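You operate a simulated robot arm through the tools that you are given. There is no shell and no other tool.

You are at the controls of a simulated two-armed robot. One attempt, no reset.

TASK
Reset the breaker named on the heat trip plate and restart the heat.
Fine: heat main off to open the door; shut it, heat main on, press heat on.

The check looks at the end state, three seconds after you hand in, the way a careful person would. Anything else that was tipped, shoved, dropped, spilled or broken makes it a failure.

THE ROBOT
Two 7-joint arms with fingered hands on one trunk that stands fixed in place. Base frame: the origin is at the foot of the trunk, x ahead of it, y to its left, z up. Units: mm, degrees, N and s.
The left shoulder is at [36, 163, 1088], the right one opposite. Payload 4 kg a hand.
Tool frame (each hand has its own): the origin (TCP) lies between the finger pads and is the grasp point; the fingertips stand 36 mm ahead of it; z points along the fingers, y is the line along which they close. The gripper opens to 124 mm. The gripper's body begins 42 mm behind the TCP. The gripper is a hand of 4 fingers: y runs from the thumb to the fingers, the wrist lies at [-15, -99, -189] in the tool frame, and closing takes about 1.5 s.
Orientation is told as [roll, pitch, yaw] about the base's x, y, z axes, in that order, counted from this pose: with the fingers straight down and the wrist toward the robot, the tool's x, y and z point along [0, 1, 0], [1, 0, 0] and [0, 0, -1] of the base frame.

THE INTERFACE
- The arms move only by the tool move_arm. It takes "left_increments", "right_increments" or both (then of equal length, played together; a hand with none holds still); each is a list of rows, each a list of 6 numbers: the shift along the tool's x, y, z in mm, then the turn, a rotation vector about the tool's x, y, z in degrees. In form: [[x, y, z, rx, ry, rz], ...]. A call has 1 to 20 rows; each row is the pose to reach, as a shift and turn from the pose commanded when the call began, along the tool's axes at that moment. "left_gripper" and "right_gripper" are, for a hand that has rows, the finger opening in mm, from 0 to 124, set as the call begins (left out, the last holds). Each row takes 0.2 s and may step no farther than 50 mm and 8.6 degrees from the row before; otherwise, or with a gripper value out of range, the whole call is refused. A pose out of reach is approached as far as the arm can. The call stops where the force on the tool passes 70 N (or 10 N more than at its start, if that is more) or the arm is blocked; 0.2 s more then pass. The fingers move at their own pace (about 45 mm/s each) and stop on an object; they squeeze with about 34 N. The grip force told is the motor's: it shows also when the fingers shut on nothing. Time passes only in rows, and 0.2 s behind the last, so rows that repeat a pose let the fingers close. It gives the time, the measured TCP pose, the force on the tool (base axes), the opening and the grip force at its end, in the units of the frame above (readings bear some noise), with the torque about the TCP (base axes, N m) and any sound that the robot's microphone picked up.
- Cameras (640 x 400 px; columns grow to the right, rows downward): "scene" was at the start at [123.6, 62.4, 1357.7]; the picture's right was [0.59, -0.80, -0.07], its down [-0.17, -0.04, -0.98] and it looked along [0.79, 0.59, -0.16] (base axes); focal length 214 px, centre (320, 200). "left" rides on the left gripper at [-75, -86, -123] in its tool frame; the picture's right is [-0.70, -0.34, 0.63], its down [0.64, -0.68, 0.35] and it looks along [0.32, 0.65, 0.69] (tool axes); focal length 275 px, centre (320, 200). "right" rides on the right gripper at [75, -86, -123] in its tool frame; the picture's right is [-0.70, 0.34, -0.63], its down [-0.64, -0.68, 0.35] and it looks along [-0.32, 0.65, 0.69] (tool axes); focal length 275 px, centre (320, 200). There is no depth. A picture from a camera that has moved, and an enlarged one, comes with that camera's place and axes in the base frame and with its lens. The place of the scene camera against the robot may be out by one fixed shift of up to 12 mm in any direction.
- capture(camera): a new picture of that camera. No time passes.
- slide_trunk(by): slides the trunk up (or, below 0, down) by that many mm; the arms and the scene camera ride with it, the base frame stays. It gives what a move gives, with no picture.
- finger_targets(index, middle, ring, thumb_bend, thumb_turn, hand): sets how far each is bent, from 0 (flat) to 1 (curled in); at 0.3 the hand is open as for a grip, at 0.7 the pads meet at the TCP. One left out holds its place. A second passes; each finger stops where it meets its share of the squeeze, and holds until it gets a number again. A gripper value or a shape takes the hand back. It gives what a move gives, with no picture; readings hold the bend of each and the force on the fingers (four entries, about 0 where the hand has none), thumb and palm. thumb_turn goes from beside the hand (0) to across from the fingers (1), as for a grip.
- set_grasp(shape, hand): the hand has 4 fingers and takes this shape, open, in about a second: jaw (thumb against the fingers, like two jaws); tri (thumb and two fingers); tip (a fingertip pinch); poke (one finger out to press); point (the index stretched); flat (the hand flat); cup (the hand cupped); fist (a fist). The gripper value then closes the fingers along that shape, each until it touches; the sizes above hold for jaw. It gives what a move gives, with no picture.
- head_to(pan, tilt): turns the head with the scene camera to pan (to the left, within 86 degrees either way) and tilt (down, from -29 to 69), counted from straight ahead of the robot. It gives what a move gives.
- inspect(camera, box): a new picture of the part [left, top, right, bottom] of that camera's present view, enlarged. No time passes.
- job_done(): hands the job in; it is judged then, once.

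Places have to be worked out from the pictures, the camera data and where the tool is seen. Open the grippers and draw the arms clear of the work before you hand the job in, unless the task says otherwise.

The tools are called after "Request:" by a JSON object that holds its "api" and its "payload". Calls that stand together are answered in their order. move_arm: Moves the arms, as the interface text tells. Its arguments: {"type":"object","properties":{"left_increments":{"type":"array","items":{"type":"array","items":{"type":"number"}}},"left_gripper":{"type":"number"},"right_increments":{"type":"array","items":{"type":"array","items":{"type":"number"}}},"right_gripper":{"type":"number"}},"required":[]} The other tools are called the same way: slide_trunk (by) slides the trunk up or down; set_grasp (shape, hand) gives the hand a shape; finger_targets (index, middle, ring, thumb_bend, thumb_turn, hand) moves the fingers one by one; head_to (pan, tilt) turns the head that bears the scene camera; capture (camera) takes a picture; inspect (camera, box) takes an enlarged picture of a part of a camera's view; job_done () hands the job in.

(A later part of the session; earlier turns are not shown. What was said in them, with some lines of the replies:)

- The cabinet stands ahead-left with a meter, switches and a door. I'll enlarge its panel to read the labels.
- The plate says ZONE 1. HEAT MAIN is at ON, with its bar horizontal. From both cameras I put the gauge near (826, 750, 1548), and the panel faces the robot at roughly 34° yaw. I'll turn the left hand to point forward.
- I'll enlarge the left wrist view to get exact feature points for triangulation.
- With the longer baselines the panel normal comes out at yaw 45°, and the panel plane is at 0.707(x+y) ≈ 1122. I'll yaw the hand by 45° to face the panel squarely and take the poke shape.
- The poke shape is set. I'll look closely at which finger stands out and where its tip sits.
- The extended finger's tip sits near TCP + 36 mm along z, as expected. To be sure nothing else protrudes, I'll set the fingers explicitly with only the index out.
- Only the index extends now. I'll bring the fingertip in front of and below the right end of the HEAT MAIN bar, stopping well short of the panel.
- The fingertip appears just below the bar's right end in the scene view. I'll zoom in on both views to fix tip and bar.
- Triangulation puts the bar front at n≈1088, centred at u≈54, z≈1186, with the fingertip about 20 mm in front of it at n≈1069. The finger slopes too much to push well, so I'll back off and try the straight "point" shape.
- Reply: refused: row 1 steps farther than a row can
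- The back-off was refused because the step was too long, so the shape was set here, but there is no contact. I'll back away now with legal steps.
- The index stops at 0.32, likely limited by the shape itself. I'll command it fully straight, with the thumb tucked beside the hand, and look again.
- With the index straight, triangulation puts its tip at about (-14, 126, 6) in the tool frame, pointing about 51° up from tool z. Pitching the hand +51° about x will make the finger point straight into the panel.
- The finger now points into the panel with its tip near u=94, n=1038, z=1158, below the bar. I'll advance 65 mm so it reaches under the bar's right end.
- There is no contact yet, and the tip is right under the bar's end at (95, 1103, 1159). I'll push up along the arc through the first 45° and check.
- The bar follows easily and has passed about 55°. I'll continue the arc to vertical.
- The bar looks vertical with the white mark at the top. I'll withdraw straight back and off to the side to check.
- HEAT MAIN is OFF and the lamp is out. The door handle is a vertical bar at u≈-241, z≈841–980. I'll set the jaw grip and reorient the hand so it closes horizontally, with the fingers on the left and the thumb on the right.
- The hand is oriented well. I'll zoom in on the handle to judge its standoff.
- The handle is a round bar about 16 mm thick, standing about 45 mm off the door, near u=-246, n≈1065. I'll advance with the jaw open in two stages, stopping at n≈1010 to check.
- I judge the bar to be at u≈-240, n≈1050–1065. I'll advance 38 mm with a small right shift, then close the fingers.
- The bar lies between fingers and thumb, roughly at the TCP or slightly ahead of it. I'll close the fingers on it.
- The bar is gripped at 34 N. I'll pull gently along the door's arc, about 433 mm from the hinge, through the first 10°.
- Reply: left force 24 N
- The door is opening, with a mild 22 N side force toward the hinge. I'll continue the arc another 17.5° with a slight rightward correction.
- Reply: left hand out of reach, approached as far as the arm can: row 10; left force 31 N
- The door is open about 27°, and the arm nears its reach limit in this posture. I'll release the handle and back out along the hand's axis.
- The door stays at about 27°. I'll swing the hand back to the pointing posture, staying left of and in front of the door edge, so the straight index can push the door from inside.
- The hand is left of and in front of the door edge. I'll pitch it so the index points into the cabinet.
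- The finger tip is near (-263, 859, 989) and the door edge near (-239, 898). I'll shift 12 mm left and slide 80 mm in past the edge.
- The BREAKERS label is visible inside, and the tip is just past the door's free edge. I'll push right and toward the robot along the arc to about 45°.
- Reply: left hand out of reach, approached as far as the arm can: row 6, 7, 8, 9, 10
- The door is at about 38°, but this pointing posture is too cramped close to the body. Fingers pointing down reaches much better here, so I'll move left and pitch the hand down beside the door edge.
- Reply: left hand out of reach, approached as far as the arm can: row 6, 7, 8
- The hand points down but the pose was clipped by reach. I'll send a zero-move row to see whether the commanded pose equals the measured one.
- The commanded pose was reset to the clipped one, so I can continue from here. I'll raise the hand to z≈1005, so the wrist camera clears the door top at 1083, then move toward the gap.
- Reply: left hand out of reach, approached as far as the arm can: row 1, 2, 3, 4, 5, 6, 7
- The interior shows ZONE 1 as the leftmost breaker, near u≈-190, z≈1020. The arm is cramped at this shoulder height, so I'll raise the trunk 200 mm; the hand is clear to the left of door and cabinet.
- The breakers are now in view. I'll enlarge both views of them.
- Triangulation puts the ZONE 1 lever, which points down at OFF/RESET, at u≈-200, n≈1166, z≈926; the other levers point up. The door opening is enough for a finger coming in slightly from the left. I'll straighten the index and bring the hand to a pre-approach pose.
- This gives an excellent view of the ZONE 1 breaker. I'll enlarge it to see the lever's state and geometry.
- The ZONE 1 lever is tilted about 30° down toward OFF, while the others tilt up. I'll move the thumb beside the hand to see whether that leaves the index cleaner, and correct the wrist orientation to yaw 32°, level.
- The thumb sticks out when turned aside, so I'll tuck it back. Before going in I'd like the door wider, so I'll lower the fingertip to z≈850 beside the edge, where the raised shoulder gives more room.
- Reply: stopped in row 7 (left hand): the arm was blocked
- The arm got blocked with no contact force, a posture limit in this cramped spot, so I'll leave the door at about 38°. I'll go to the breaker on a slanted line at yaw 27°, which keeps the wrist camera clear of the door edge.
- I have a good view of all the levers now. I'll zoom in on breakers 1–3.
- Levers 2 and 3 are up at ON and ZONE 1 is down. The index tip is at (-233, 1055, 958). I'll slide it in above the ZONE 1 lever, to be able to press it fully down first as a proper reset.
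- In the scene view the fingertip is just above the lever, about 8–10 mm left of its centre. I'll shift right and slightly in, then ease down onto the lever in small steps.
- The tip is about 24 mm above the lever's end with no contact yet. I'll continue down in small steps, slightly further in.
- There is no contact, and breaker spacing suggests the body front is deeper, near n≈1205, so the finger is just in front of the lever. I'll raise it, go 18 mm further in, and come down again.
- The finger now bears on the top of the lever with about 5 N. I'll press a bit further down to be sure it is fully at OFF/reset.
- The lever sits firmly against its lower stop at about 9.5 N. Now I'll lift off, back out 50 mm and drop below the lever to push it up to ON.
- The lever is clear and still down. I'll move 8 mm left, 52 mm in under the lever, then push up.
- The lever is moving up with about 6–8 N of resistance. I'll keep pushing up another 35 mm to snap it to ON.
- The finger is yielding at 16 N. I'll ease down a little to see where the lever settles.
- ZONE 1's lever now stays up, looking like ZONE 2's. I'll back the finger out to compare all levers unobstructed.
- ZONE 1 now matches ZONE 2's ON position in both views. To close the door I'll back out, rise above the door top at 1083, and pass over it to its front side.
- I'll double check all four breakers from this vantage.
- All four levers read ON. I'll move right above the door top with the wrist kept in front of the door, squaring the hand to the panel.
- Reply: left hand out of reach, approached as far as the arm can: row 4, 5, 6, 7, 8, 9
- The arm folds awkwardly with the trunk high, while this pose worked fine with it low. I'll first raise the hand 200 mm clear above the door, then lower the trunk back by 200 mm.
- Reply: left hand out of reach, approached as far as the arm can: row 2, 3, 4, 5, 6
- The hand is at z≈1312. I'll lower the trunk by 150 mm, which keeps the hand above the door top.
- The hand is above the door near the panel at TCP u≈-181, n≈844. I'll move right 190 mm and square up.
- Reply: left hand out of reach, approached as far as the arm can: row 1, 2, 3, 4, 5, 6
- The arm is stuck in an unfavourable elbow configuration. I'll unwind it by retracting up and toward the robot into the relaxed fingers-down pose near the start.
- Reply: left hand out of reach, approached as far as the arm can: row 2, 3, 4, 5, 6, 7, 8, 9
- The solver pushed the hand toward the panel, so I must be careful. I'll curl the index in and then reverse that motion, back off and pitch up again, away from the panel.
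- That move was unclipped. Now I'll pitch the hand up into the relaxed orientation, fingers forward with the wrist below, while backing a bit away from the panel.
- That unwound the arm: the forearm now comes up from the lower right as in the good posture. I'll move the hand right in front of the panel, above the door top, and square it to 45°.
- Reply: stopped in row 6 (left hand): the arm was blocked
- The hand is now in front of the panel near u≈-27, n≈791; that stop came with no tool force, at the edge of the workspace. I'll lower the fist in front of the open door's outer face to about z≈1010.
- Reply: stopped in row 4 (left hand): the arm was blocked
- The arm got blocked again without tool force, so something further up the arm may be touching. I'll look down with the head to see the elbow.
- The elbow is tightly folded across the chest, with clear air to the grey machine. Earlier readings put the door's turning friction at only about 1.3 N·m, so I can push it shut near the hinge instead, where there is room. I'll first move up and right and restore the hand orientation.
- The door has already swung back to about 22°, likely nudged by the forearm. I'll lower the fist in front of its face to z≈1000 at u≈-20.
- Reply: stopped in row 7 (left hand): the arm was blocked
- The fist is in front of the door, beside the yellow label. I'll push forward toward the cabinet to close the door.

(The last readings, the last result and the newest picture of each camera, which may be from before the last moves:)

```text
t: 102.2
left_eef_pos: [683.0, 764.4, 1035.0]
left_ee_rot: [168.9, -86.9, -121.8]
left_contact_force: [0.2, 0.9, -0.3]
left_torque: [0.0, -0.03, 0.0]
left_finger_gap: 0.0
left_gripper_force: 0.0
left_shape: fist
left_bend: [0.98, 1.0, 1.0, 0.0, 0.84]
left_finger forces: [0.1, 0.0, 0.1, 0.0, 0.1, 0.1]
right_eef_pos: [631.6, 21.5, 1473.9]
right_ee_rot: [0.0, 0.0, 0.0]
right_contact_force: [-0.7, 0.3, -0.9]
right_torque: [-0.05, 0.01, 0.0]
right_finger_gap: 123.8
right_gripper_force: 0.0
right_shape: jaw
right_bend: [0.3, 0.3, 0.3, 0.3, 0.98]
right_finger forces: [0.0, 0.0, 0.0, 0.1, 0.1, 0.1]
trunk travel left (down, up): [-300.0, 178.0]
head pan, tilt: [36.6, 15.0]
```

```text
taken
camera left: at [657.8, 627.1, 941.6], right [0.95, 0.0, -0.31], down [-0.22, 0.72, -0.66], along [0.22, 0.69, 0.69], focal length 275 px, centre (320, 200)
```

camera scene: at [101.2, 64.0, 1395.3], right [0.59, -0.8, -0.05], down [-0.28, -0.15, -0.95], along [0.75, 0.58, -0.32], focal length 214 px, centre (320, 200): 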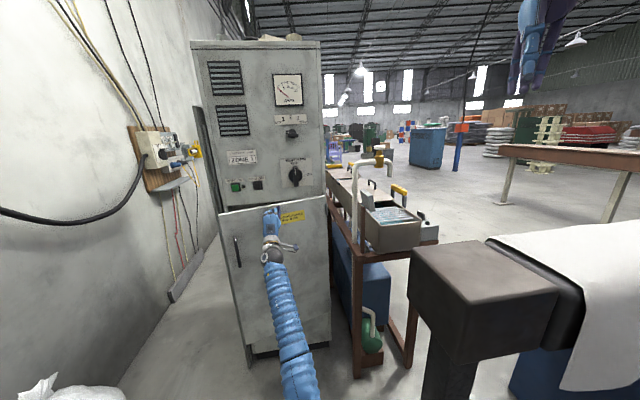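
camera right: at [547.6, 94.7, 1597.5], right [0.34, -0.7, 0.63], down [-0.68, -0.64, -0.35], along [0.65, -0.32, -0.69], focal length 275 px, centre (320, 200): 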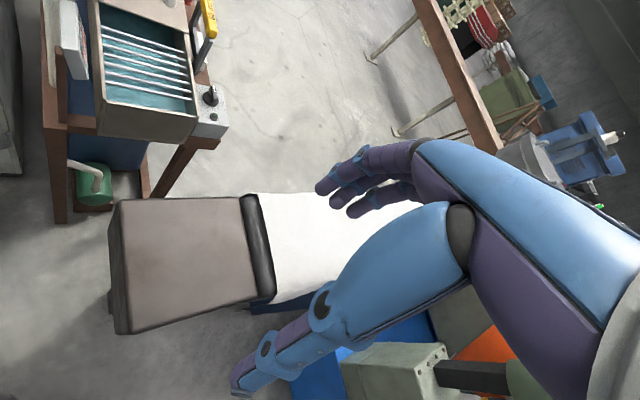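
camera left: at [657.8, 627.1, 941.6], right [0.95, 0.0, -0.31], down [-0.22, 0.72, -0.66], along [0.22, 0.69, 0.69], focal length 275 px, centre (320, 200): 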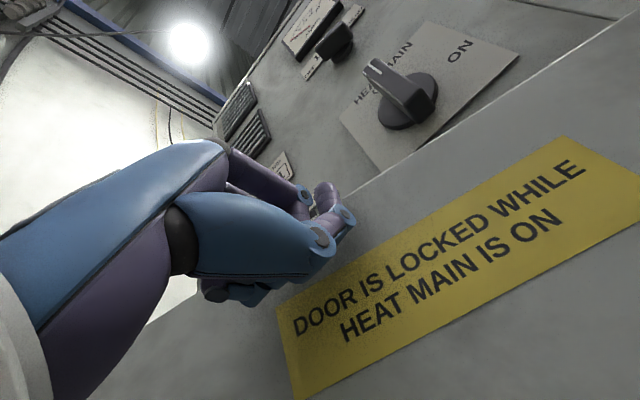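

The door is nearly closed. I'll keep pushing, slightly lower and further left, until it meets its stop.

Request:
{"api": "move_arm", "payload": {"left_increments": [[8, -10, 5, 0, 0, 0], [16, -20, 10, 0, 0, 0], [24, -30, 20, 0, 0, 0], [30, -35, 30, 0, 0, 0], [30, -35, 38, 0, 0, 0], [30, -35, 46, 0, 0, 0], [30, -35, 54, 0, 0, 0], [30, -35, 62, 0, 0, 0], [30, -35, 70, 0, 0, 0]]}}

Request:
{"api": "capture", "payload": {"camera": "scene"}}

Request:
{"api": "inspect", "payload": {"camera": "scene", "box": [200, 160, 340, 260]}}

```text
t: 104.2
left_eef_pos: [709.9, 835.4, 1007.0]
left_ee_rot: [168.5, -86.9, -121.4]
left_contact_force: [0.0, -0.4, 0.2]
left_torque: [0.01, 0.01, 0.01]
left_finger_gap: 0.1
left_gripper_force: 0.0
left_shape: fist
left_bend: [0.98, 1.0, 1.0, 0.0, 0.84]
left_finger forces: [0.0, 0.0, 0.0, 0.0, 0.0, 0.0]
right_eef_pos: [632.0, 21.6, 1473.8]
right_ee_rot: [0.0, -0.1, 0.1]
right_contact_force: [0.1, 0.4, 0.4]
right_torque: [0.02, -0.03, 0.01]
right_finger_gap: 123.4
right_gripper_force: 0.1
right_shape: jaw
right_bend: [0.3, 0.3, 0.3, 0.3, 0.98]
right_finger forces: [0.0, 0.1, 0.1, 0.0, 0.0, 0.0]
trunk travel left (down, up): [-300.0, 178.0]
head pan, tilt: [36.6, 15.0]
```

```text
taken
camera scene: at [101.1, 63.7, 1395.4], right [0.59, -0.8, -0.05], down [-0.28, -0.15, -0.95], along [0.75, 0.58, -0.32], focal length 214 px, centre (320, 200)
```

scene: 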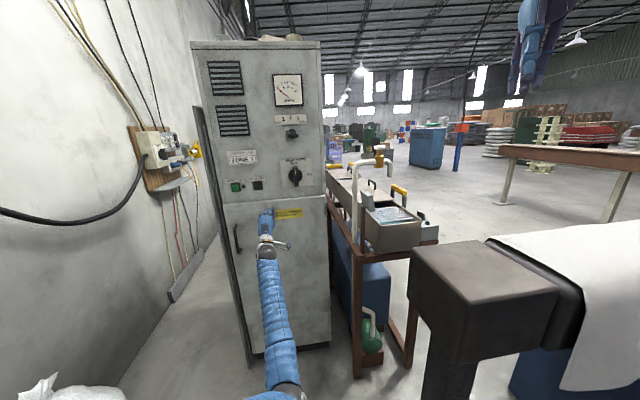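

```text
4.00 times, centred on (270, 210) of scene
camera zoom: at [101.1, 63.7, 1395.4], right [0.59, -0.8, -0.05], down [-0.28, -0.15, -0.95], along [0.75, 0.58, -0.32], focal length 858 px, centre (520, 160)
```

zoom: 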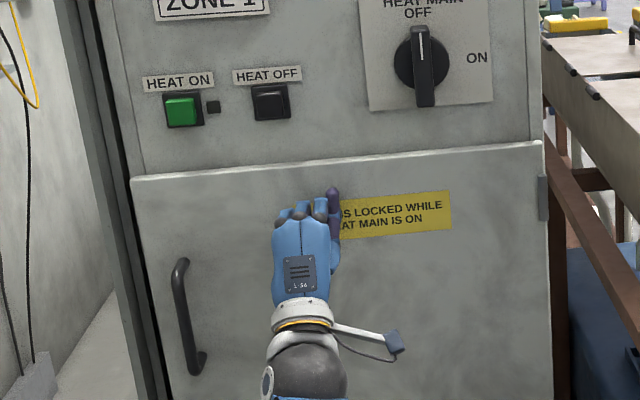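

The door looks almost flush but there is no force yet. I'll push in small steps until it seats firmly.

Request:
{"api": "move_arm", "payload": {"left_increments": [[0, 0, 4, 0, 0, 0], [0, 0, 8, 0, 0, 0], [0, 0, 12, 0, 0, 0], [0, 0, 16, 0, 0, 0], [0, 0, 20, 0, 0, 0], [0, 0, 24, 0, 0, 0], [0, 0, 28, 0, 0, 0], [0, 0, 32, 0, 0, 0]]}}

Request:
{"api": "inspect", "payload": {"camera": "scene", "box": [200, 160, 340, 260]}}

```text
t: 105.4
left_eef_pos: [720.9, 847.4, 1008.4]
left_ee_rot: [169.9, -86.8, -123.0]
left_contact_force: [-46.2, -41.3, -16.3]
left_torque: [0.75, -0.28, -1.37]
left_finger_gap: 0.1
left_gripper_force: 0.0
left_shape: fist
left_bend: [0.99, 1.0, 1.0, 0.0, 0.83]
left_finger forces: [0.0, 0.0, 0.0, 0.0, 63.8, 0.0]
right_eef_pos: [629.7, 20.2, 1475.3]
right_ee_rot: [0.1, -0.1, 0.0]
right_contact_force: [0.1, 0.2, -0.7]
right_torque: [-0.02, -0.01, 0.01]
right_finger_gap: 123.3
right_gripper_force: 0.1
right_shape: jaw
right_bend: [0.3, 0.3, 0.3, 0.3, 0.98]
right_finger forces: [0.0, 0.0, 0.1, 0.1, 0.1, 0.1]
trunk travel left (down, up): [-300.0, 178.0]
head pan, tilt: [36.6, 15.0]
stopped in row 5 (left hand): the force on the tool passed its limit at 91 N (the readings are from after the stop); the commanded pose is now the measured one
```

```text
4.00 times, centred on (270, 210) of scene
camera zoom: at [97.8, 61.4, 1395.7], right [0.59, -0.8, -0.05], down [-0.28, -0.15, -0.95], along [0.75, 0.58, -0.32], focal length 858 px, centre (520, 160)
```

zoom: 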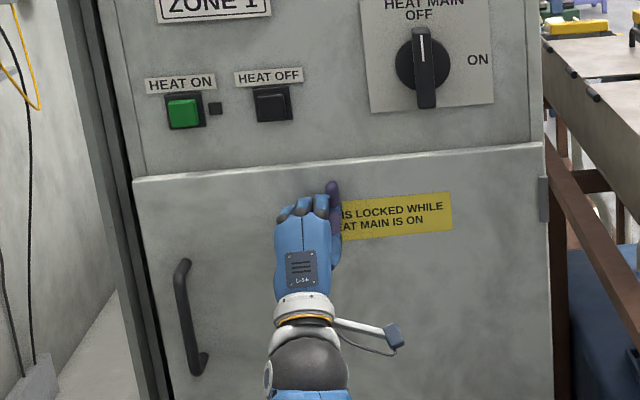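

The door is seated with over 60 N on it. I'll back off, straighten the index again, and set up for turning HEAT MAIN back to ON.

Request:
{"api": "move_arm", "payload": {"left_increments": [[0, 0, -20, 0, 0, 0], [0, 0, -50, 0, 0, 0], [0, 0, -80, 0, 0, 0], [-25, 25, -110, 0, 0, 0], [-55, 50, -130, 0, 0, 0], [-80, 75, -140, 0, 0, 0], [-100, 92, -140, 0, 0, 0], [-100, 92, -140, 0, 0, 0]]}}

Request:
{"api": "finger_targets", "payload": {"hand": "left", "index": 0.0, "middle": 1.0, "ring": 1.0, "thumb_bend": 1.0, "thumb_turn": 1.0}}

Request:
{"api": "inspect", "payload": {"camera": "scene", "box": [190, 140, 340, 260]}}

Request:
{"api": "capture", "payload": {"camera": "left"}}

```text
t: 107.2
left_eef_pos: [700.3, 674.9, 1088.6]
left_ee_rot: [168.8, -87.0, -122.0]
left_contact_force: [0.1, 0.7, -0.9]
left_torque: [0.0, 0.01, 0.01]
left_finger_gap: 0.0
left_gripper_force: 0.0
left_shape: fist
left_bend: [0.99, 1.0, 1.0, 0.0, 0.84]
left_finger forces: [0.0, 0.0, 0.0, 0.1, 0.0, 0.0]
right_eef_pos: [632.6, 21.1, 1474.8]
right_ee_rot: [0.0, -0.1, 0.0]
right_contact_force: [-0.1, -0.2, 0.8]
right_torque: [-0.05, 0.01, 0.01]
right_finger_gap: 123.8
right_gripper_force: 0.1
right_shape: jaw
right_bend: [0.3, 0.3, 0.3, 0.3, 0.98]
right_finger forces: [0.0, 0.0, 0.1, 0.1, 0.0, 0.0]
trunk travel left (down, up): [-300.0, 178.0]
head pan, tilt: [36.6, 15.0]
```

```text
t: 108.2
left_eef_pos: [699.2, 674.3, 1087.7]
left_ee_rot: [168.6, -87.0, -121.8]
left_contact_force: [0.5, 0.0, 0.3]
left_torque: [0.01, -0.03, -0.01]
left_finger_gap: 44.0
left_gripper_force: 0.0
left_shape: fingers
left_bend: [0.0, 1.0, 1.0, 1.0, 1.0]
left_finger forces: [0.0, 0.0, 0.0, 0.1, 0.1, 0.1]
right_eef_pos: [632.4, 20.9, 1474.5]
right_ee_rot: [0.1, 0.0, 0.0]
right_contact_force: [0.3, -0.8, -0.7]
right_torque: [0.0, 0.02, 0.03]
right_finger_gap: 123.7
right_gripper_force: 0.1
right_shape: jaw
right_bend: [0.3, 0.3, 0.3, 0.3, 0.98]
right_finger forces: [0.1, 0.0, 0.1, 0.1, 0.1, 0.0]
trunk travel left (down, up): [-300.0, 178.0]
head pan, tilt: [36.6, 15.0]
```

```text
3.33 times, centred on (265, 200) of scene
camera zoom: at [101.1, 63.4, 1395.4], right [0.59, -0.8, -0.05], down [-0.28, -0.15, -0.95], along [0.75, 0.58, -0.32], focal length 715 px, centre (503, 200)
```

zoom: 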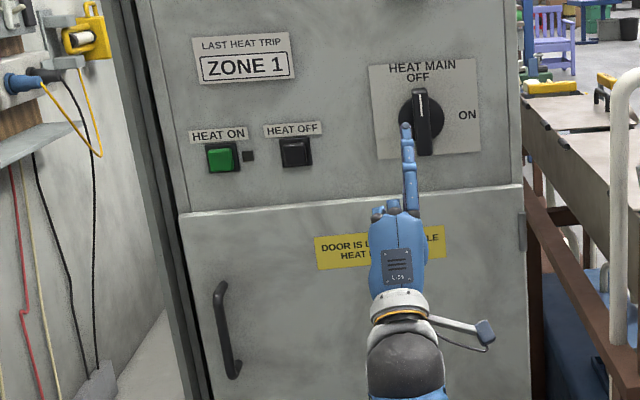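

```text
taken
camera left: at [673.9, 537.6, 994.6], right [0.95, 0.0, -0.31], down [-0.22, 0.72, -0.66], along [0.22, 0.69, 0.69], focal length 275 px, centre (320, 200)
```

left: 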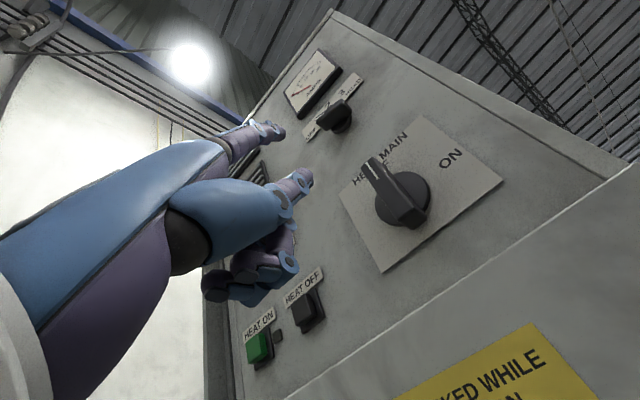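

The door is shut. I'll pitch the hand so the index points at the panel, with the tip just left of and in front of the bar's upper end.

Request:
{"api": "move_arm", "payload": {"left_increments": [[1.5, 9.2, -10, 7.7, -0.3, 0.15], [3, 18.5, -20, 15.4, -0.6, 0.3], [4.4, 27.7, -25, 23.1, -0.9, 0.45], [5.9, 36.9, -28, 30.8, -1.1, 0.6], [7.4, 46, -29, 38.5, -1.4, 0.75], [8.8, 55.4, -29.3, 46.2, -1.7, 0.9], [10.3, 64.6, -29.3, 53.9, -2, 1], [10.3, 64.6, -29.3, 53.9, -2, 1]]}}

Request:
{"api": "inspect", "payload": {"camera": "scene", "box": [250, 150, 330, 205]}}

Request:
{"api": "capture", "payload": {"camera": "left"}}

```text
t: 110.0
left_eef_pos: [667.9, 657.3, 1152.7]
left_ee_rot: [0.9, -38.9, 44.2]
left_contact_force: [0.4, 0.6, 0.5]
left_torque: [0.0, 0.01, -0.01]
left_finger_gap: 43.8
left_gripper_force: 0.0
left_shape: fingers
left_bend: [0.0, 1.0, 1.0, 1.0, 1.0]
left_finger forces: [0.0, 0.0, 0.1, 0.0, 0.1, 0.0]
right_eef_pos: [632.2, 21.0, 1474.3]
right_ee_rot: [0.0, 0.0, -0.1]
right_contact_force: [-0.1, 0.0, -0.2]
right_torque: [0.0, 0.04, -0.01]
right_finger_gap: 123.7
right_gripper_force: 0.1
right_shape: jaw
right_bend: [0.3, 0.3, 0.3, 0.3, 0.98]
right_finger forces: [0.0, 0.0, 0.1, 0.0, 0.0, 0.1]
trunk travel left (down, up): [-300.0, 178.0]
head pan, tilt: [36.6, 15.0]
```

```text
7.27 times, centred on (290, 178) of scene
camera zoom: at [101.1, 63.6, 1395.3], right [0.59, -0.8, -0.05], down [-0.28, -0.15, -0.95], along [0.75, 0.58, -0.32], focal length 1560 px, centre (538, 364)
```

zoom: 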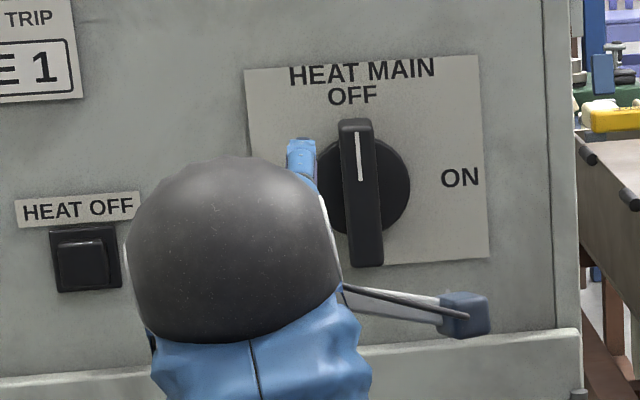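

```text
taken
camera left: at [619.9, 501.7, 1191.5], right [0.58, -0.39, -0.71], down [-0.68, 0.24, -0.69], along [0.45, 0.89, -0.13], focal length 275 px, centre (320, 200)
```

left: 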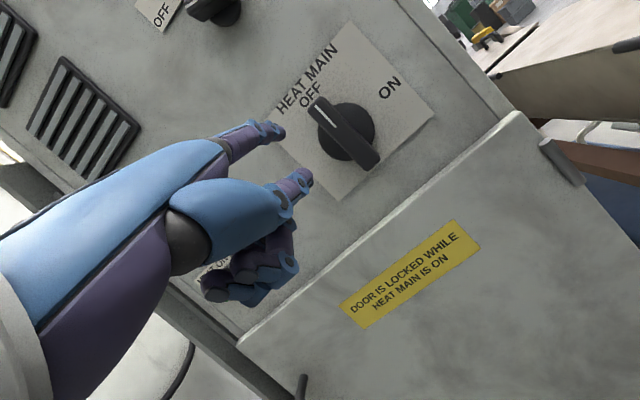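

The tip is at about (22, 1039, 1227), just left of the bar's top end. I'll go in 64 mm and sweep right along the arc to about 45°.

Request:
{"api": "move_arm", "payload": {"left_increments": [[0, 17, 13.5, 0, 0, 0], [0, 34, 27, 0, 0, 0], [0, 49.7, 40.3, 0, 0, 0], [-6, 49.4, 40.7, 0, 0, 0], [-12, 49.1, 41.1, 0, 0, 0], [-17, 50.3, 39.5, 0, 0, 0], [-22.5, 51.6, 38, 0, 0, 0], [-28, 52.2, 37.2, 0, 0, 0], [-33.7, 52.2, 37.2, 0, 0, 0], [-39, 51.8, 37.7, 0, 0, 0], [-44.8, 51, 38.7, 0, 0, 0]]}}

Request:
{"api": "inspect", "payload": {"camera": "scene", "box": [250, 150, 330, 205]}}

Request:
{"api": "capture", "payload": {"camera": "left"}}

```text
t: 112.4
left_eef_pos: [744.4, 670.1, 1153.2]
left_ee_rot: [0.9, -39.0, 44.1]
left_contact_force: [-0.9, 1.4, 0.6]
left_torque: [-0.09, -0.07, 0.15]
left_finger_gap: 43.6
left_gripper_force: 0.9
left_shape: fingers
left_bend: [0.0, 1.0, 1.0, 1.0, 1.0]
left_finger forces: [1.4, 0.0, 0.1, 0.0, 0.0, 0.0]
right_eef_pos: [632.8, 21.2, 1474.3]
right_ee_rot: [0.0, 0.0, 0.0]
right_contact_force: [0.0, -0.1, 0.1]
right_torque: [0.02, 0.03, -0.04]
right_finger_gap: 123.7
right_gripper_force: 0.0
right_shape: jaw
right_bend: [0.3, 0.3, 0.3, 0.3, 0.98]
right_finger forces: [0.1, 0.0, 0.1, 0.0, 0.1, 0.1]
trunk travel left (down, up): [-300.0, 178.0]
head pan, tilt: [36.6, 15.0]
```

```text
7.27 times, centred on (290, 178) of scene
camera zoom: at [101.2, 63.5, 1395.3], right [0.59, -0.8, -0.05], down [-0.28, -0.15, -0.95], along [0.75, 0.58, -0.32], focal length 1560 px, centre (538, 364)
```

zoom: 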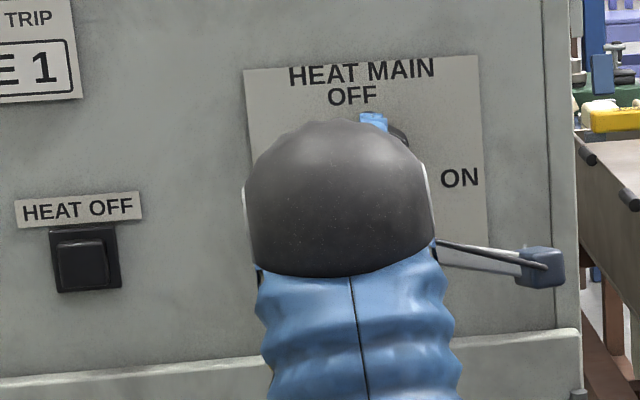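

```text
taken
camera left: at [696.9, 515.6, 1193.2], right [0.58, -0.39, -0.71], down [-0.68, 0.25, -0.69], along [0.45, 0.89, -0.12], focal length 275 px, centre (320, 200)
```

left: 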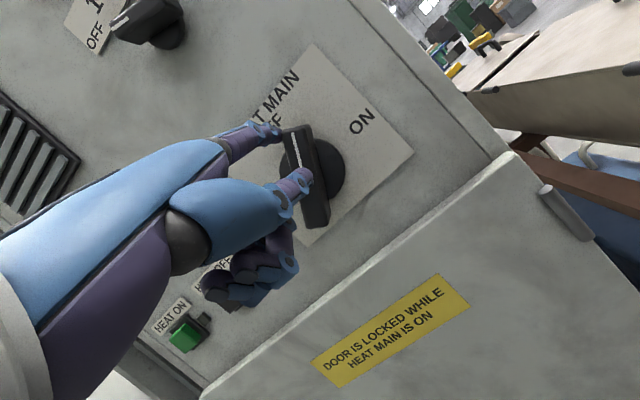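

The bar is following and is about 30° past vertical. I'll continue the arc down to the ON position.

Request:
{"api": "move_arm", "payload": {"left_increments": [[-5, -1.4, 1.7, 0, 0, 0], [-10.1, -3, 3.7, 0, 0, 0], [-14.5, -5, 6.2, 0, 0, 0], [-18.7, -7.5, 9.2, 0, 0, 0], [-22, -10.3, 12.7, 0, 0, 0], [-25.2, -13.2, 16.3, 0, 0, 0], [-26.5, -14.9, 18.4, 0, 0, 0], [-26.5, -14.9, 18.4, 0, 0, 0]]}}

Request:
{"api": "inspect", "payload": {"camera": "left", "box": [220, 40, 440, 260]}}

```text
t: 114.2
left_eef_pos: [763.2, 651.7, 1130.2]
left_ee_rot: [0.9, -39.0, 44.2]
left_contact_force: [0.0, 0.3, 0.3]
left_torque: [-0.03, -0.03, 0.03]
left_finger_gap: 44.1
left_gripper_force: 0.0
left_shape: fingers
left_bend: [0.0, 1.0, 1.0, 1.0, 1.0]
left_finger forces: [0.0, 0.0, 0.0, 0.0, 0.0, 0.0]
right_eef_pos: [632.4, 23.4, 1474.5]
right_ee_rot: [0.0, -0.1, 0.0]
right_contact_force: [0.7, 0.7, -0.3]
right_torque: [0.01, -0.01, 0.0]
right_finger_gap: 123.5
right_gripper_force: 0.1
right_shape: jaw
right_bend: [0.3, 0.3, 0.3, 0.3, 0.98]
right_finger forces: [0.0, 0.1, 0.1, 0.1, 0.1, 0.0]
trunk travel left (down, up): [-300.0, 178.0]
head pan, tilt: [36.6, 15.0]
```

```text
1.82 times, centred on (330, 150) of left
camera zoom: at [714.5, 497.4, 1170.0], right [0.58, -0.39, -0.71], down [-0.68, 0.24, -0.69], along [0.45, 0.89, -0.12], focal length 500 px, centre (302, 291)
```

zoom: 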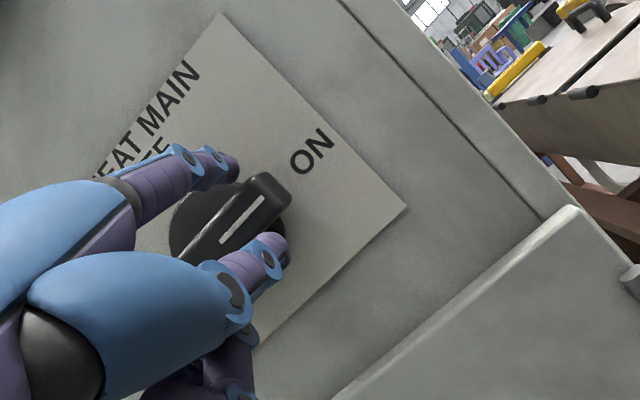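

The knob has snapped to ON, bar horizontal. I'll withdraw and move left to in front of the HEAT ON button, which is near u≈-223, z≈1152.

Request:
{"api": "move_arm", "payload": {"left_increments": [[0, -27, -22, 0, 0, 0], [0, -54.4, -44, 0, 0, 0], [40, -57.8, -38, 0, 0, 0], [80, -61.2, -32.5, 0, 0, 0], [120, -64.6, -27, 0, 0, 0], [160, -68, -21, 0, 0, 0], [200, -71.4, -15, 0, 0, 0], [240, -74.8, -9.3, 0, 0, 0], [280, -78, -3.5, 0, 0, 0], [316, -81.3, 1.9, 0, 0, 0], [316, -81.3, 1.9, 0, 0, 0]]}}

Request:
{"api": "inspect", "payload": {"camera": "scene", "box": [190, 140, 340, 260]}}

Request:
{"api": "capture", "payload": {"camera": "left"}}

```text
t: 116.6
left_eef_pos: [499.2, 833.7, 1080.9]
left_ee_rot: [0.9, -39.0, 44.2]
left_contact_force: [-0.9, -0.3, 0.4]
left_torque: [-0.03, -0.02, 0.01]
left_finger_gap: 43.7
left_gripper_force: 0.0
left_shape: fingers
left_bend: [0.0, 1.0, 1.0, 1.0, 1.0]
left_finger forces: [0.0, 0.0, 0.0, 0.1, 0.0, 0.1]
right_eef_pos: [632.0, 22.0, 1473.9]
right_ee_rot: [0.0, 0.1, 0.0]
right_contact_force: [0.3, 0.0, 0.5]
right_torque: [0.03, 0.01, 0.01]
right_finger_gap: 123.8
right_gripper_force: 0.2
right_shape: jaw
right_bend: [0.3, 0.3, 0.3, 0.3, 0.98]
right_finger forces: [0.0, 0.1, 0.0, 0.0, 0.0, 0.0]
trunk travel left (down, up): [-300.0, 178.0]
head pan, tilt: [36.6, 15.0]
```

```text
3.33 times, centred on (265, 200) of scene
camera zoom: at [101.5, 63.0, 1395.3], right [0.59, -0.8, -0.05], down [-0.28, -0.15, -0.95], along [0.75, 0.58, -0.32], focal length 715 px, centre (503, 200)
```

zoom: 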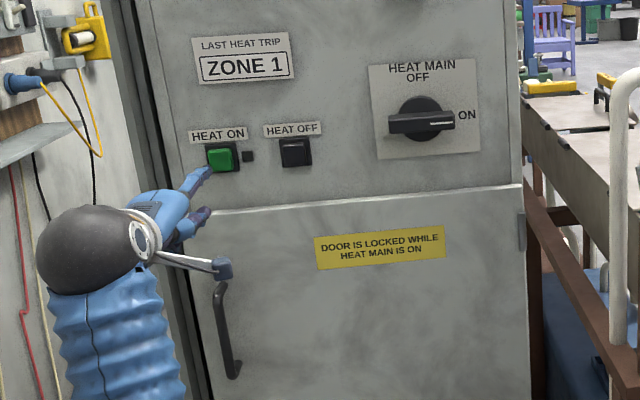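

```text
taken
camera left: at [450.7, 678.1, 1119.8], right [0.58, -0.39, -0.71], down [-0.68, 0.24, -0.69], along [0.44, 0.89, -0.12], focal length 275 px, centre (320, 200)
```

left: 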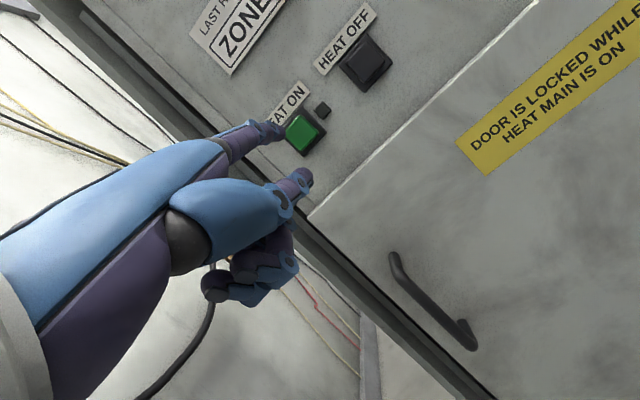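

HEAT MAIN is ON and the door is shut. The tip is right in front of the HEAT ON button. I'll nudge to centre and advance 40 mm, then check.

Request:
{"api": "move_arm", "payload": {"left_increments": [[-3, 8, 8, 0, 0, 0], [-5, 18, 18, 0, 0, 0], [-5, 28.6, 28.3, 0, 0, 0], [-5, 28.6, 28.3, 0, 0, 0]]}}

Request:
{"api": "inspect", "payload": {"camera": "scene", "box": [220, 165, 280, 205]}}

Request:
{"api": "inspect", "payload": {"camera": "left", "box": [220, 60, 380, 200]}}

```text
t: 117.6
left_eef_pos: [529.0, 858.8, 1075.9]
left_ee_rot: [0.9, -39.0, 44.2]
left_contact_force: [-0.7, 0.3, -0.1]
left_torque: [0.03, 0.01, 0.0]
left_finger_gap: 43.9
left_gripper_force: 0.1
left_shape: fingers
left_bend: [0.0, 1.0, 1.0, 1.0, 1.0]
left_finger forces: [0.0, 0.0, 0.0, 0.0, 0.0, 0.0]
right_eef_pos: [632.7, 22.5, 1474.9]
right_ee_rot: [0.0, -0.1, 0.0]
right_contact_force: [-0.2, 0.1, 0.7]
right_torque: [0.02, 0.02, 0.0]
right_finger_gap: 123.8
right_gripper_force: 0.0
right_shape: jaw
right_bend: [0.3, 0.3, 0.3, 0.3, 0.98]
right_finger forces: [0.0, 0.0, 0.0, 0.0, 0.0, 0.0]
trunk travel left (down, up): [-300.0, 178.0]
head pan, tilt: [36.6, 15.0]
```

```text
10.00 times, centred on (250, 185) of scene
camera zoom: at [101.0, 63.4, 1395.4], right [0.59, -0.8, -0.05], down [-0.28, -0.15, -0.95], along [0.75, 0.58, -0.32], focal length 2145 px, centre (1020, 350)
```

zoom: 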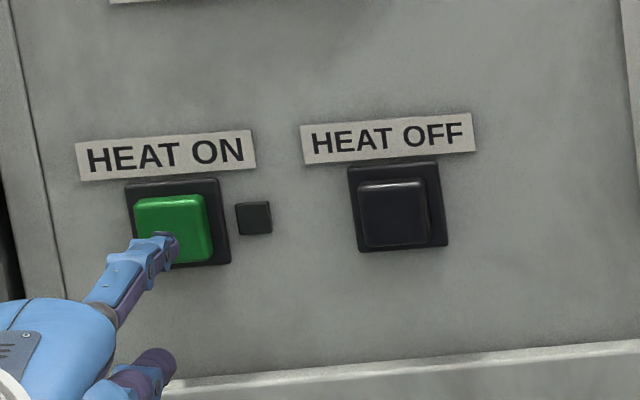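

```text
2.86 times, centred on (300, 130) of left
camera zoom: at [480.7, 703.4, 1115.6], right [0.58, -0.39, -0.71], down [-0.68, 0.24, -0.69], along [0.44, 0.89, -0.12], focal length 786 px, centre (377, 400)
```

zoom: 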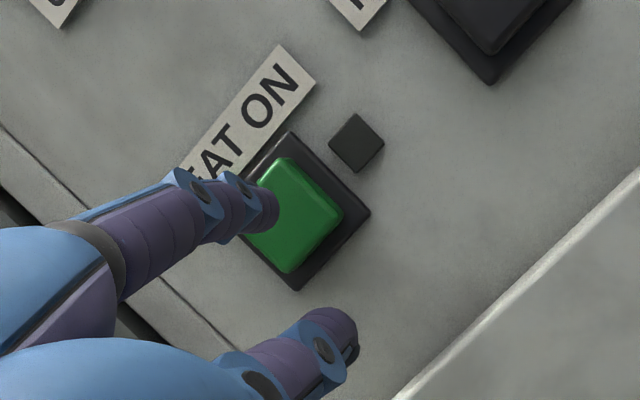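

The tip is just in front of the button, about 6–8 mm high of its centre. I'll lower slightly and press in gradually.

Request:
{"api": "move_arm", "payload": {"left_increments": [[0, -3.8, 4.7, 0, 0, 0], [0, 0.1, 7.8, 0, 0, 0], [0, 4, 11, 0, 0, 0], [0, 7.9, 14.1, 0, 0, 0], [0, 10.2, 16, 0, 0, 0]]}}

Request:
{"api": "inspect", "payload": {"camera": "scene", "box": [220, 165, 280, 205]}}

Request:
{"api": "inspect", "payload": {"camera": "left", "box": [220, 60, 380, 200]}}

```text
t: 118.8
left_eef_pos: [542.1, 871.7, 1070.2]
left_ee_rot: [0.9, -39.0, 44.3]
left_contact_force: [0.3, 0.7, -0.6]
left_torque: [0.03, -0.02, 0.01]
left_finger_gap: 44.1
left_gripper_force: 0.0
left_shape: fingers
left_bend: [0.0, 1.0, 1.0, 1.0, 1.0]
left_finger forces: [0.0, 0.0, 0.0, 0.1, 0.1, 0.0]
right_eef_pos: [632.6, 21.5, 1474.2]
right_ee_rot: [0.0, 0.0, 0.0]
right_contact_force: [0.0, 0.5, 0.2]
right_torque: [-0.06, 0.01, 0.04]
right_finger_gap: 123.6
right_gripper_force: 0.1
right_shape: jaw
right_bend: [0.3, 0.3, 0.3, 0.3, 0.98]
right_finger forces: [0.0, 0.1, 0.0, 0.0, 0.0, 0.1]
trunk travel left (down, up): [-300.0, 178.0]
head pan, tilt: [36.6, 15.0]
```

```text
10.00 times, centred on (250, 185) of scene
camera zoom: at [101.0, 63.7, 1395.4], right [0.59, -0.8, -0.05], down [-0.28, -0.15, -0.95], along [0.75, 0.58, -0.32], focal length 2145 px, centre (1020, 350)
```

zoom: 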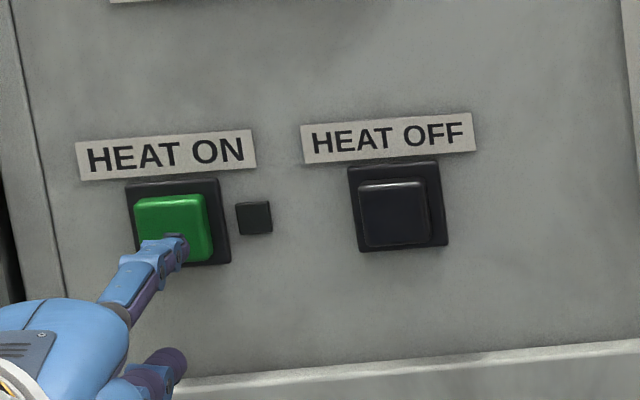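

```text
2.86 times, centred on (300, 130) of left
camera zoom: at [493.3, 716.5, 1109.9], right [0.58, -0.39, -0.71], down [-0.68, 0.24, -0.69], along [0.45, 0.89, -0.12], focal length 786 px, centre (377, 400)
```

zoom: 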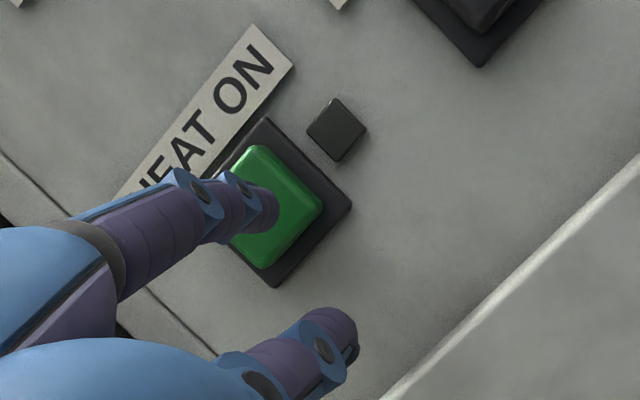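

The tip is over the button in both views at n≈1101 with no contact yet. I'll press further in small steps.

Request:
{"api": "move_arm", "payload": {"left_increments": [[-2, 3.1, 2.5, 0, 0, 0], [-3, 6.2, 5, 0, 0, 0], [-3, 9.3, 7.5, 0, 0, 0], [-3, 12.4, 10, 0, 0, 0], [-3, 14.8, 12, 0, 0, 0]]}}

Request:
{"api": "inspect", "payload": {"camera": "scene", "box": [220, 165, 280, 205]}}

Request:
{"api": "inspect", "payload": {"camera": "left", "box": [220, 60, 380, 200]}}

```text
t: 120.0
left_eef_pos: [555.9, 882.6, 1073.0]
left_ee_rot: [0.9, -39.0, 44.2]
left_contact_force: [-2.0, -2.2, -1.1]
left_torque: [0.19, -0.14, -0.07]
left_finger_gap: 43.5
left_gripper_force: 2.0
left_shape: fingers
left_bend: [0.0, 1.0, 1.0, 1.0, 1.0]
left_finger forces: [3.1, 0.0, 0.0, 0.0, 0.1, 0.0]
right_eef_pos: [632.1, 20.6, 1474.9]
right_ee_rot: [0.1, 0.0, 0.0]
right_contact_force: [0.0, -0.5, 0.5]
right_torque: [-0.01, -0.01, 0.0]
right_finger_gap: 123.8
right_gripper_force: 0.1
right_shape: jaw
right_bend: [0.3, 0.3, 0.3, 0.3, 0.98]
right_finger forces: [0.1, 0.1, 0.0, 0.0, 0.0, 0.1]
trunk travel left (down, up): [-300.0, 178.0]
head pan, tilt: [36.6, 15.0]
heard: click
```

```text
10.00 times, centred on (250, 185) of scene
camera zoom: at [100.9, 63.4, 1395.4], right [0.59, -0.8, -0.05], down [-0.28, -0.15, -0.95], along [0.75, 0.58, -0.32], focal length 2145 px, centre (1020, 350)
```

zoom: 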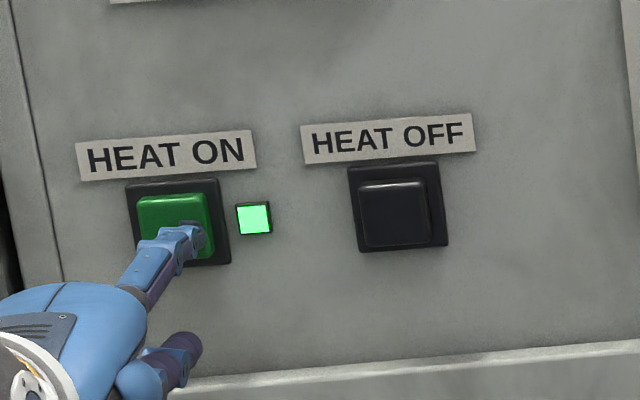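

```text
2.86 times, centred on (300, 130) of left
camera zoom: at [508.0, 726.6, 1111.5], right [0.58, -0.39, -0.71], down [-0.68, 0.24, -0.69], along [0.45, 0.89, -0.12], focal length 786 px, centre (377, 400)
```

zoom: 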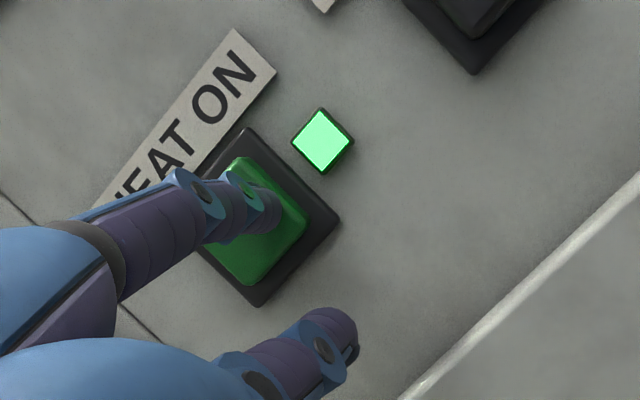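

I heard a click and the HEAT ON lamp is lit. I'll withdraw straight back and check that it stays on.

Request:
{"api": "move_arm", "payload": {"left_increments": [[0, -25, -20, 0, 0, 0], [0, -55, -44, 0, 0, 0], [0, -85, -69, 0, 0, 0], [-20, -115, -93, 0, 0, 0], [-60, -135, -110, 0, 0, 0], [-100, -135, -110, 0, 0, 0], [-100, -135, -110, 0, 0, 0]]}}

Request:
{"api": "capture", "payload": {"camera": "scene"}}

Request:
{"api": "inspect", "payload": {"camera": "scene", "box": [180, 130, 340, 260]}}

Request:
{"api": "capture", "payload": {"camera": "left"}}

```text
t: 121.6
left_eef_pos: [503.8, 688.0, 1069.6]
left_ee_rot: [0.8, -39.0, 44.1]
left_contact_force: [-0.1, 0.2, 1.4]
left_torque: [0.03, -0.05, -0.02]
left_finger_gap: 44.1
left_gripper_force: 0.0
left_shape: fingers
left_bend: [0.0, 1.0, 1.0, 1.0, 1.0]
left_finger forces: [0.0, 0.0, 0.0, 0.0, 0.0, 0.0]
right_eef_pos: [632.0, 22.1, 1475.2]
right_ee_rot: [0.1, -0.1, -0.1]
right_contact_force: [1.0, 0.7, 0.8]
right_torque: [0.02, 0.0, 0.0]
right_finger_gap: 123.7
right_gripper_force: 0.1
right_shape: jaw
right_bend: [0.3, 0.3, 0.3, 0.3, 0.98]
right_finger forces: [0.1, 0.0, 0.0, 0.0, 0.0, 0.0]
trunk travel left (down, up): [-300.0, 178.0]
head pan, tilt: [36.6, 15.0]
```

```text
taken
camera scene: at [100.4, 64.0, 1395.4], right [0.59, -0.8, -0.05], down [-0.28, -0.15, -0.95], along [0.75, 0.58, -0.32], focal length 214 px, centre (320, 200)
```

scene: 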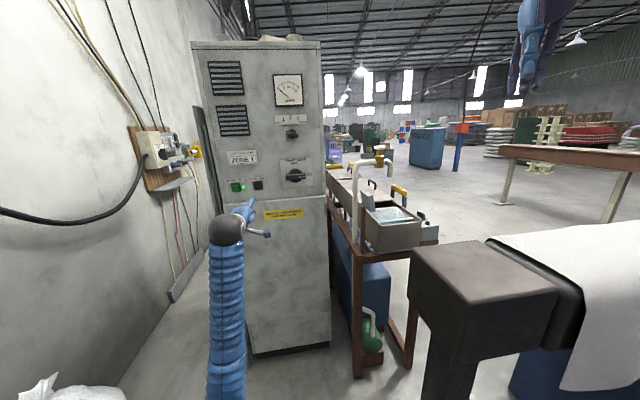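

```text
3.08 times, centred on (260, 195) of scene
camera zoom: at [100.4, 64.0, 1395.4], right [0.59, -0.8, -0.05], down [-0.28, -0.15, -0.95], along [0.75, 0.58, -0.32], focal length 660 px, centre (505, 215)
```

zoom: 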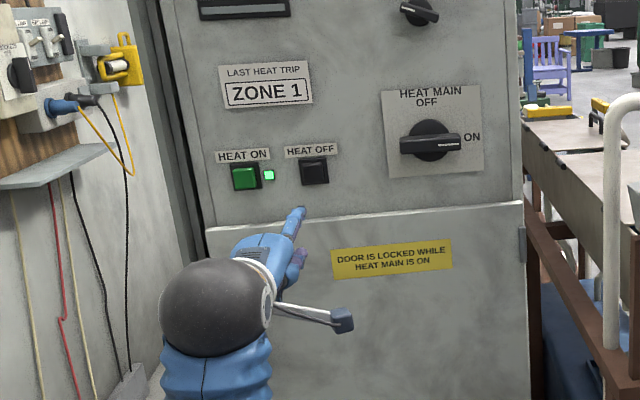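

```text
taken
camera left: at [454.3, 532.4, 1109.3], right [0.58, -0.39, -0.71], down [-0.68, 0.24, -0.69], along [0.44, 0.89, -0.12], focal length 275 px, centre (320, 200)
```

left: 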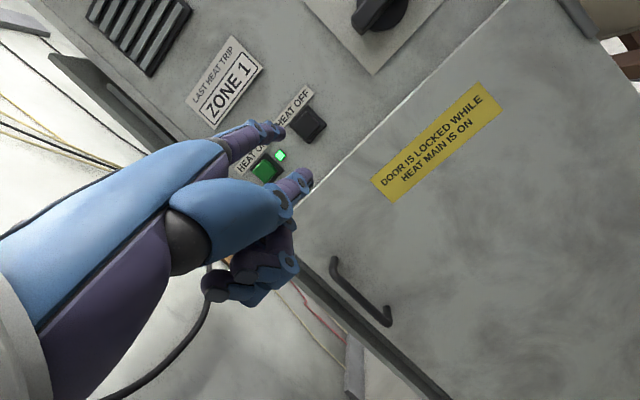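

The lamp stays lit, the knob is at ON and the door is shut. I'll open the hand, then check the door seam and the gauge closely.

Request:
{"api": "set_grasp", "payload": {"hand": "left", "shape": "jaw"}}

Request:
{"api": "move_arm", "payload": {"left_increments": [[-15, 10, -35, 0, 0, 0], [-30, 20, -70, 0, 0, 0], [-45, 30, -105, 0, 0, 0], [-45, 30, -105, 0, 0, 0]]}}

Request:
{"api": "inspect", "payload": {"camera": "scene", "box": [180, 60, 340, 200]}}

Request:
{"api": "inspect", "payload": {"camera": "scene", "box": [190, 180, 350, 360]}}

Request:
{"api": "capture", "payload": {"camera": "left"}}

```text
t: 122.5
left_eef_pos: [503.1, 687.1, 1069.1]
left_ee_rot: [0.9, -39.0, 44.2]
left_contact_force: [-0.4, 0.5, 0.7]
left_torque: [0.02, 0.02, 0.02]
left_finger_gap: 123.6
left_gripper_force: 0.1
left_shape: jaw
left_bend: [0.3, 0.3, 0.3, 0.3, 0.98]
left_finger forces: [0.0, 0.0, 0.1, 0.0, 0.0, 0.0]
right_eef_pos: [632.1, 21.4, 1474.8]
right_ee_rot: [0.0, -0.1, 0.0]
right_contact_force: [0.6, -0.1, -0.6]
right_torque: [0.01, 0.01, 0.01]
right_finger_gap: 123.8
right_gripper_force: 0.1
right_shape: jaw
right_bend: [0.3, 0.3, 0.3, 0.3, 0.98]
right_finger forces: [0.0, 0.0, 0.1, 0.0, 0.0, 0.1]
trunk travel left (down, up): [-300.0, 178.0]
head pan, tilt: [36.6, 15.0]
```

```text
t: 123.5
left_eef_pos: [508.6, 624.7, 1168.8]
left_ee_rot: [0.8, -39.0, 44.2]
left_contact_force: [-0.3, 0.4, 0.3]
left_torque: [0.01, 0.0, -0.01]
left_finger_gap: 123.8
left_gripper_force: 0.1
left_shape: jaw
left_bend: [0.3, 0.3, 0.3, 0.3, 0.98]
left_finger forces: [0.0, 0.1, 0.1, 0.0, 0.0, 0.1]
right_eef_pos: [632.2, 22.3, 1474.6]
right_ee_rot: [0.1, 0.0, 0.0]
right_contact_force: [0.4, 0.0, 0.4]
right_torque: [-0.02, 0.03, -0.01]
right_finger_gap: 123.6
right_gripper_force: 0.1
right_shape: jaw
right_bend: [0.3, 0.3, 0.3, 0.3, 0.98]
right_finger forces: [0.0, 0.0, 0.1, 0.1, 0.1, 0.1]
trunk travel left (down, up): [-300.0, 178.0]
head pan, tilt: [36.6, 15.0]
```

```text
2.86 times, centred on (260, 130) of scene
camera zoom: at [100.8, 64.1, 1395.3], right [0.59, -0.8, -0.05], down [-0.28, -0.15, -0.95], along [0.75, 0.58, -0.32], focal length 613 px, centre (491, 400)
```

zoom: 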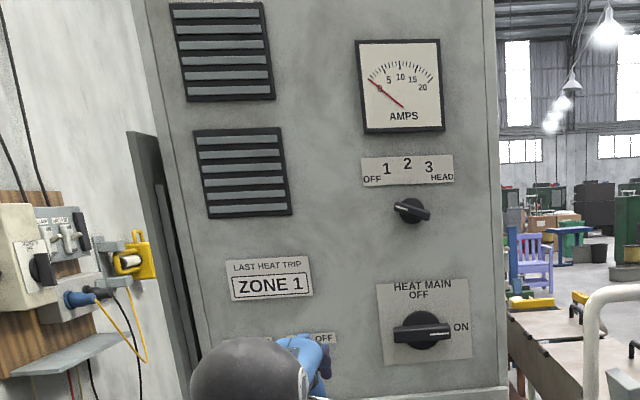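

```text
2.22 times, centred on (270, 270) of scene
camera zoom: at [100.8, 64.1, 1395.3], right [0.59, -0.8, -0.05], down [-0.28, -0.15, -0.95], along [0.75, 0.58, -0.32], focal length 477 px, centre (431, 44)
```

zoom: 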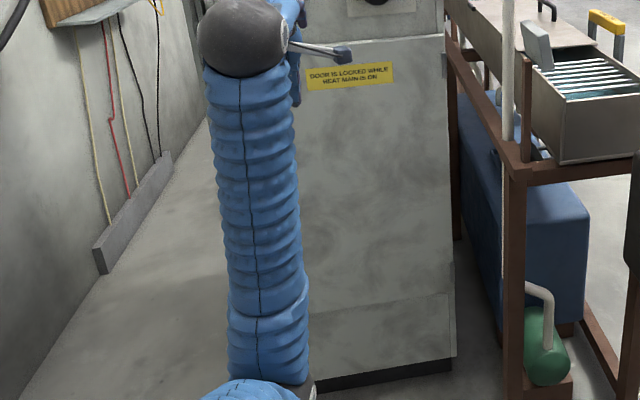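

```text
taken
camera left: at [460.5, 469.9, 1208.6], right [0.58, -0.39, -0.71], down [-0.68, 0.24, -0.69], along [0.45, 0.89, -0.12], focal length 275 px, centre (320, 200)
```

left: 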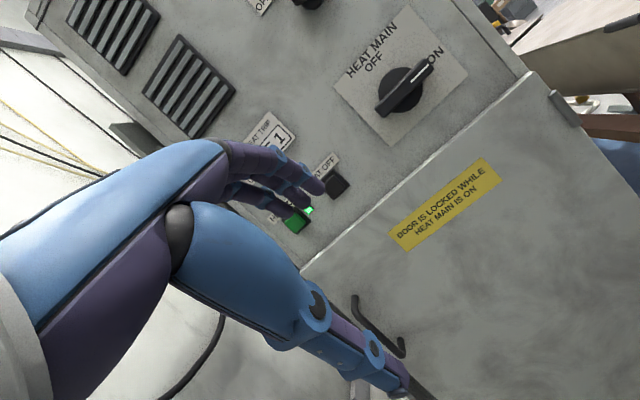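

The HEAT ON lamp is lit, HEAT MAIN is at ON and the door sits flush. The HEAD selector and gauge are unchanged, and the arm is clear with its hand open, so I'm handing in.

Request:
{"api": "job_done", "payload": {}}

```text
The job is handed in.
```

I reset the ZONE 1 breaker, shut the door and restarted the heat. I handed the job in, but the verdict hasn't come back yet.

- **Breaker:** the trip plate read ZONE 1, and that lever was down at OFF. I pressed it down to its stop, then pushed it up to ON. It then matched the other three breakers.
- **Door:** I turned HEAT MAIN to OFF to unlock it. Afterwards I pushed the door shut until it seated firmly, with over 60 N on it.
- **Restart:** HEAT MAIN is back at ON. I pressed HEAT ON and heard a click. Its lamp lit and stayed on after I let go.
- **Surroundings:** the HEAD selector and the amps gauge are unchanged. The door swung partly closed during the work, probably nudged by the left forearm, and I saw nothing else moved. I ended with both hands open and the left arm drawn back from the panel.
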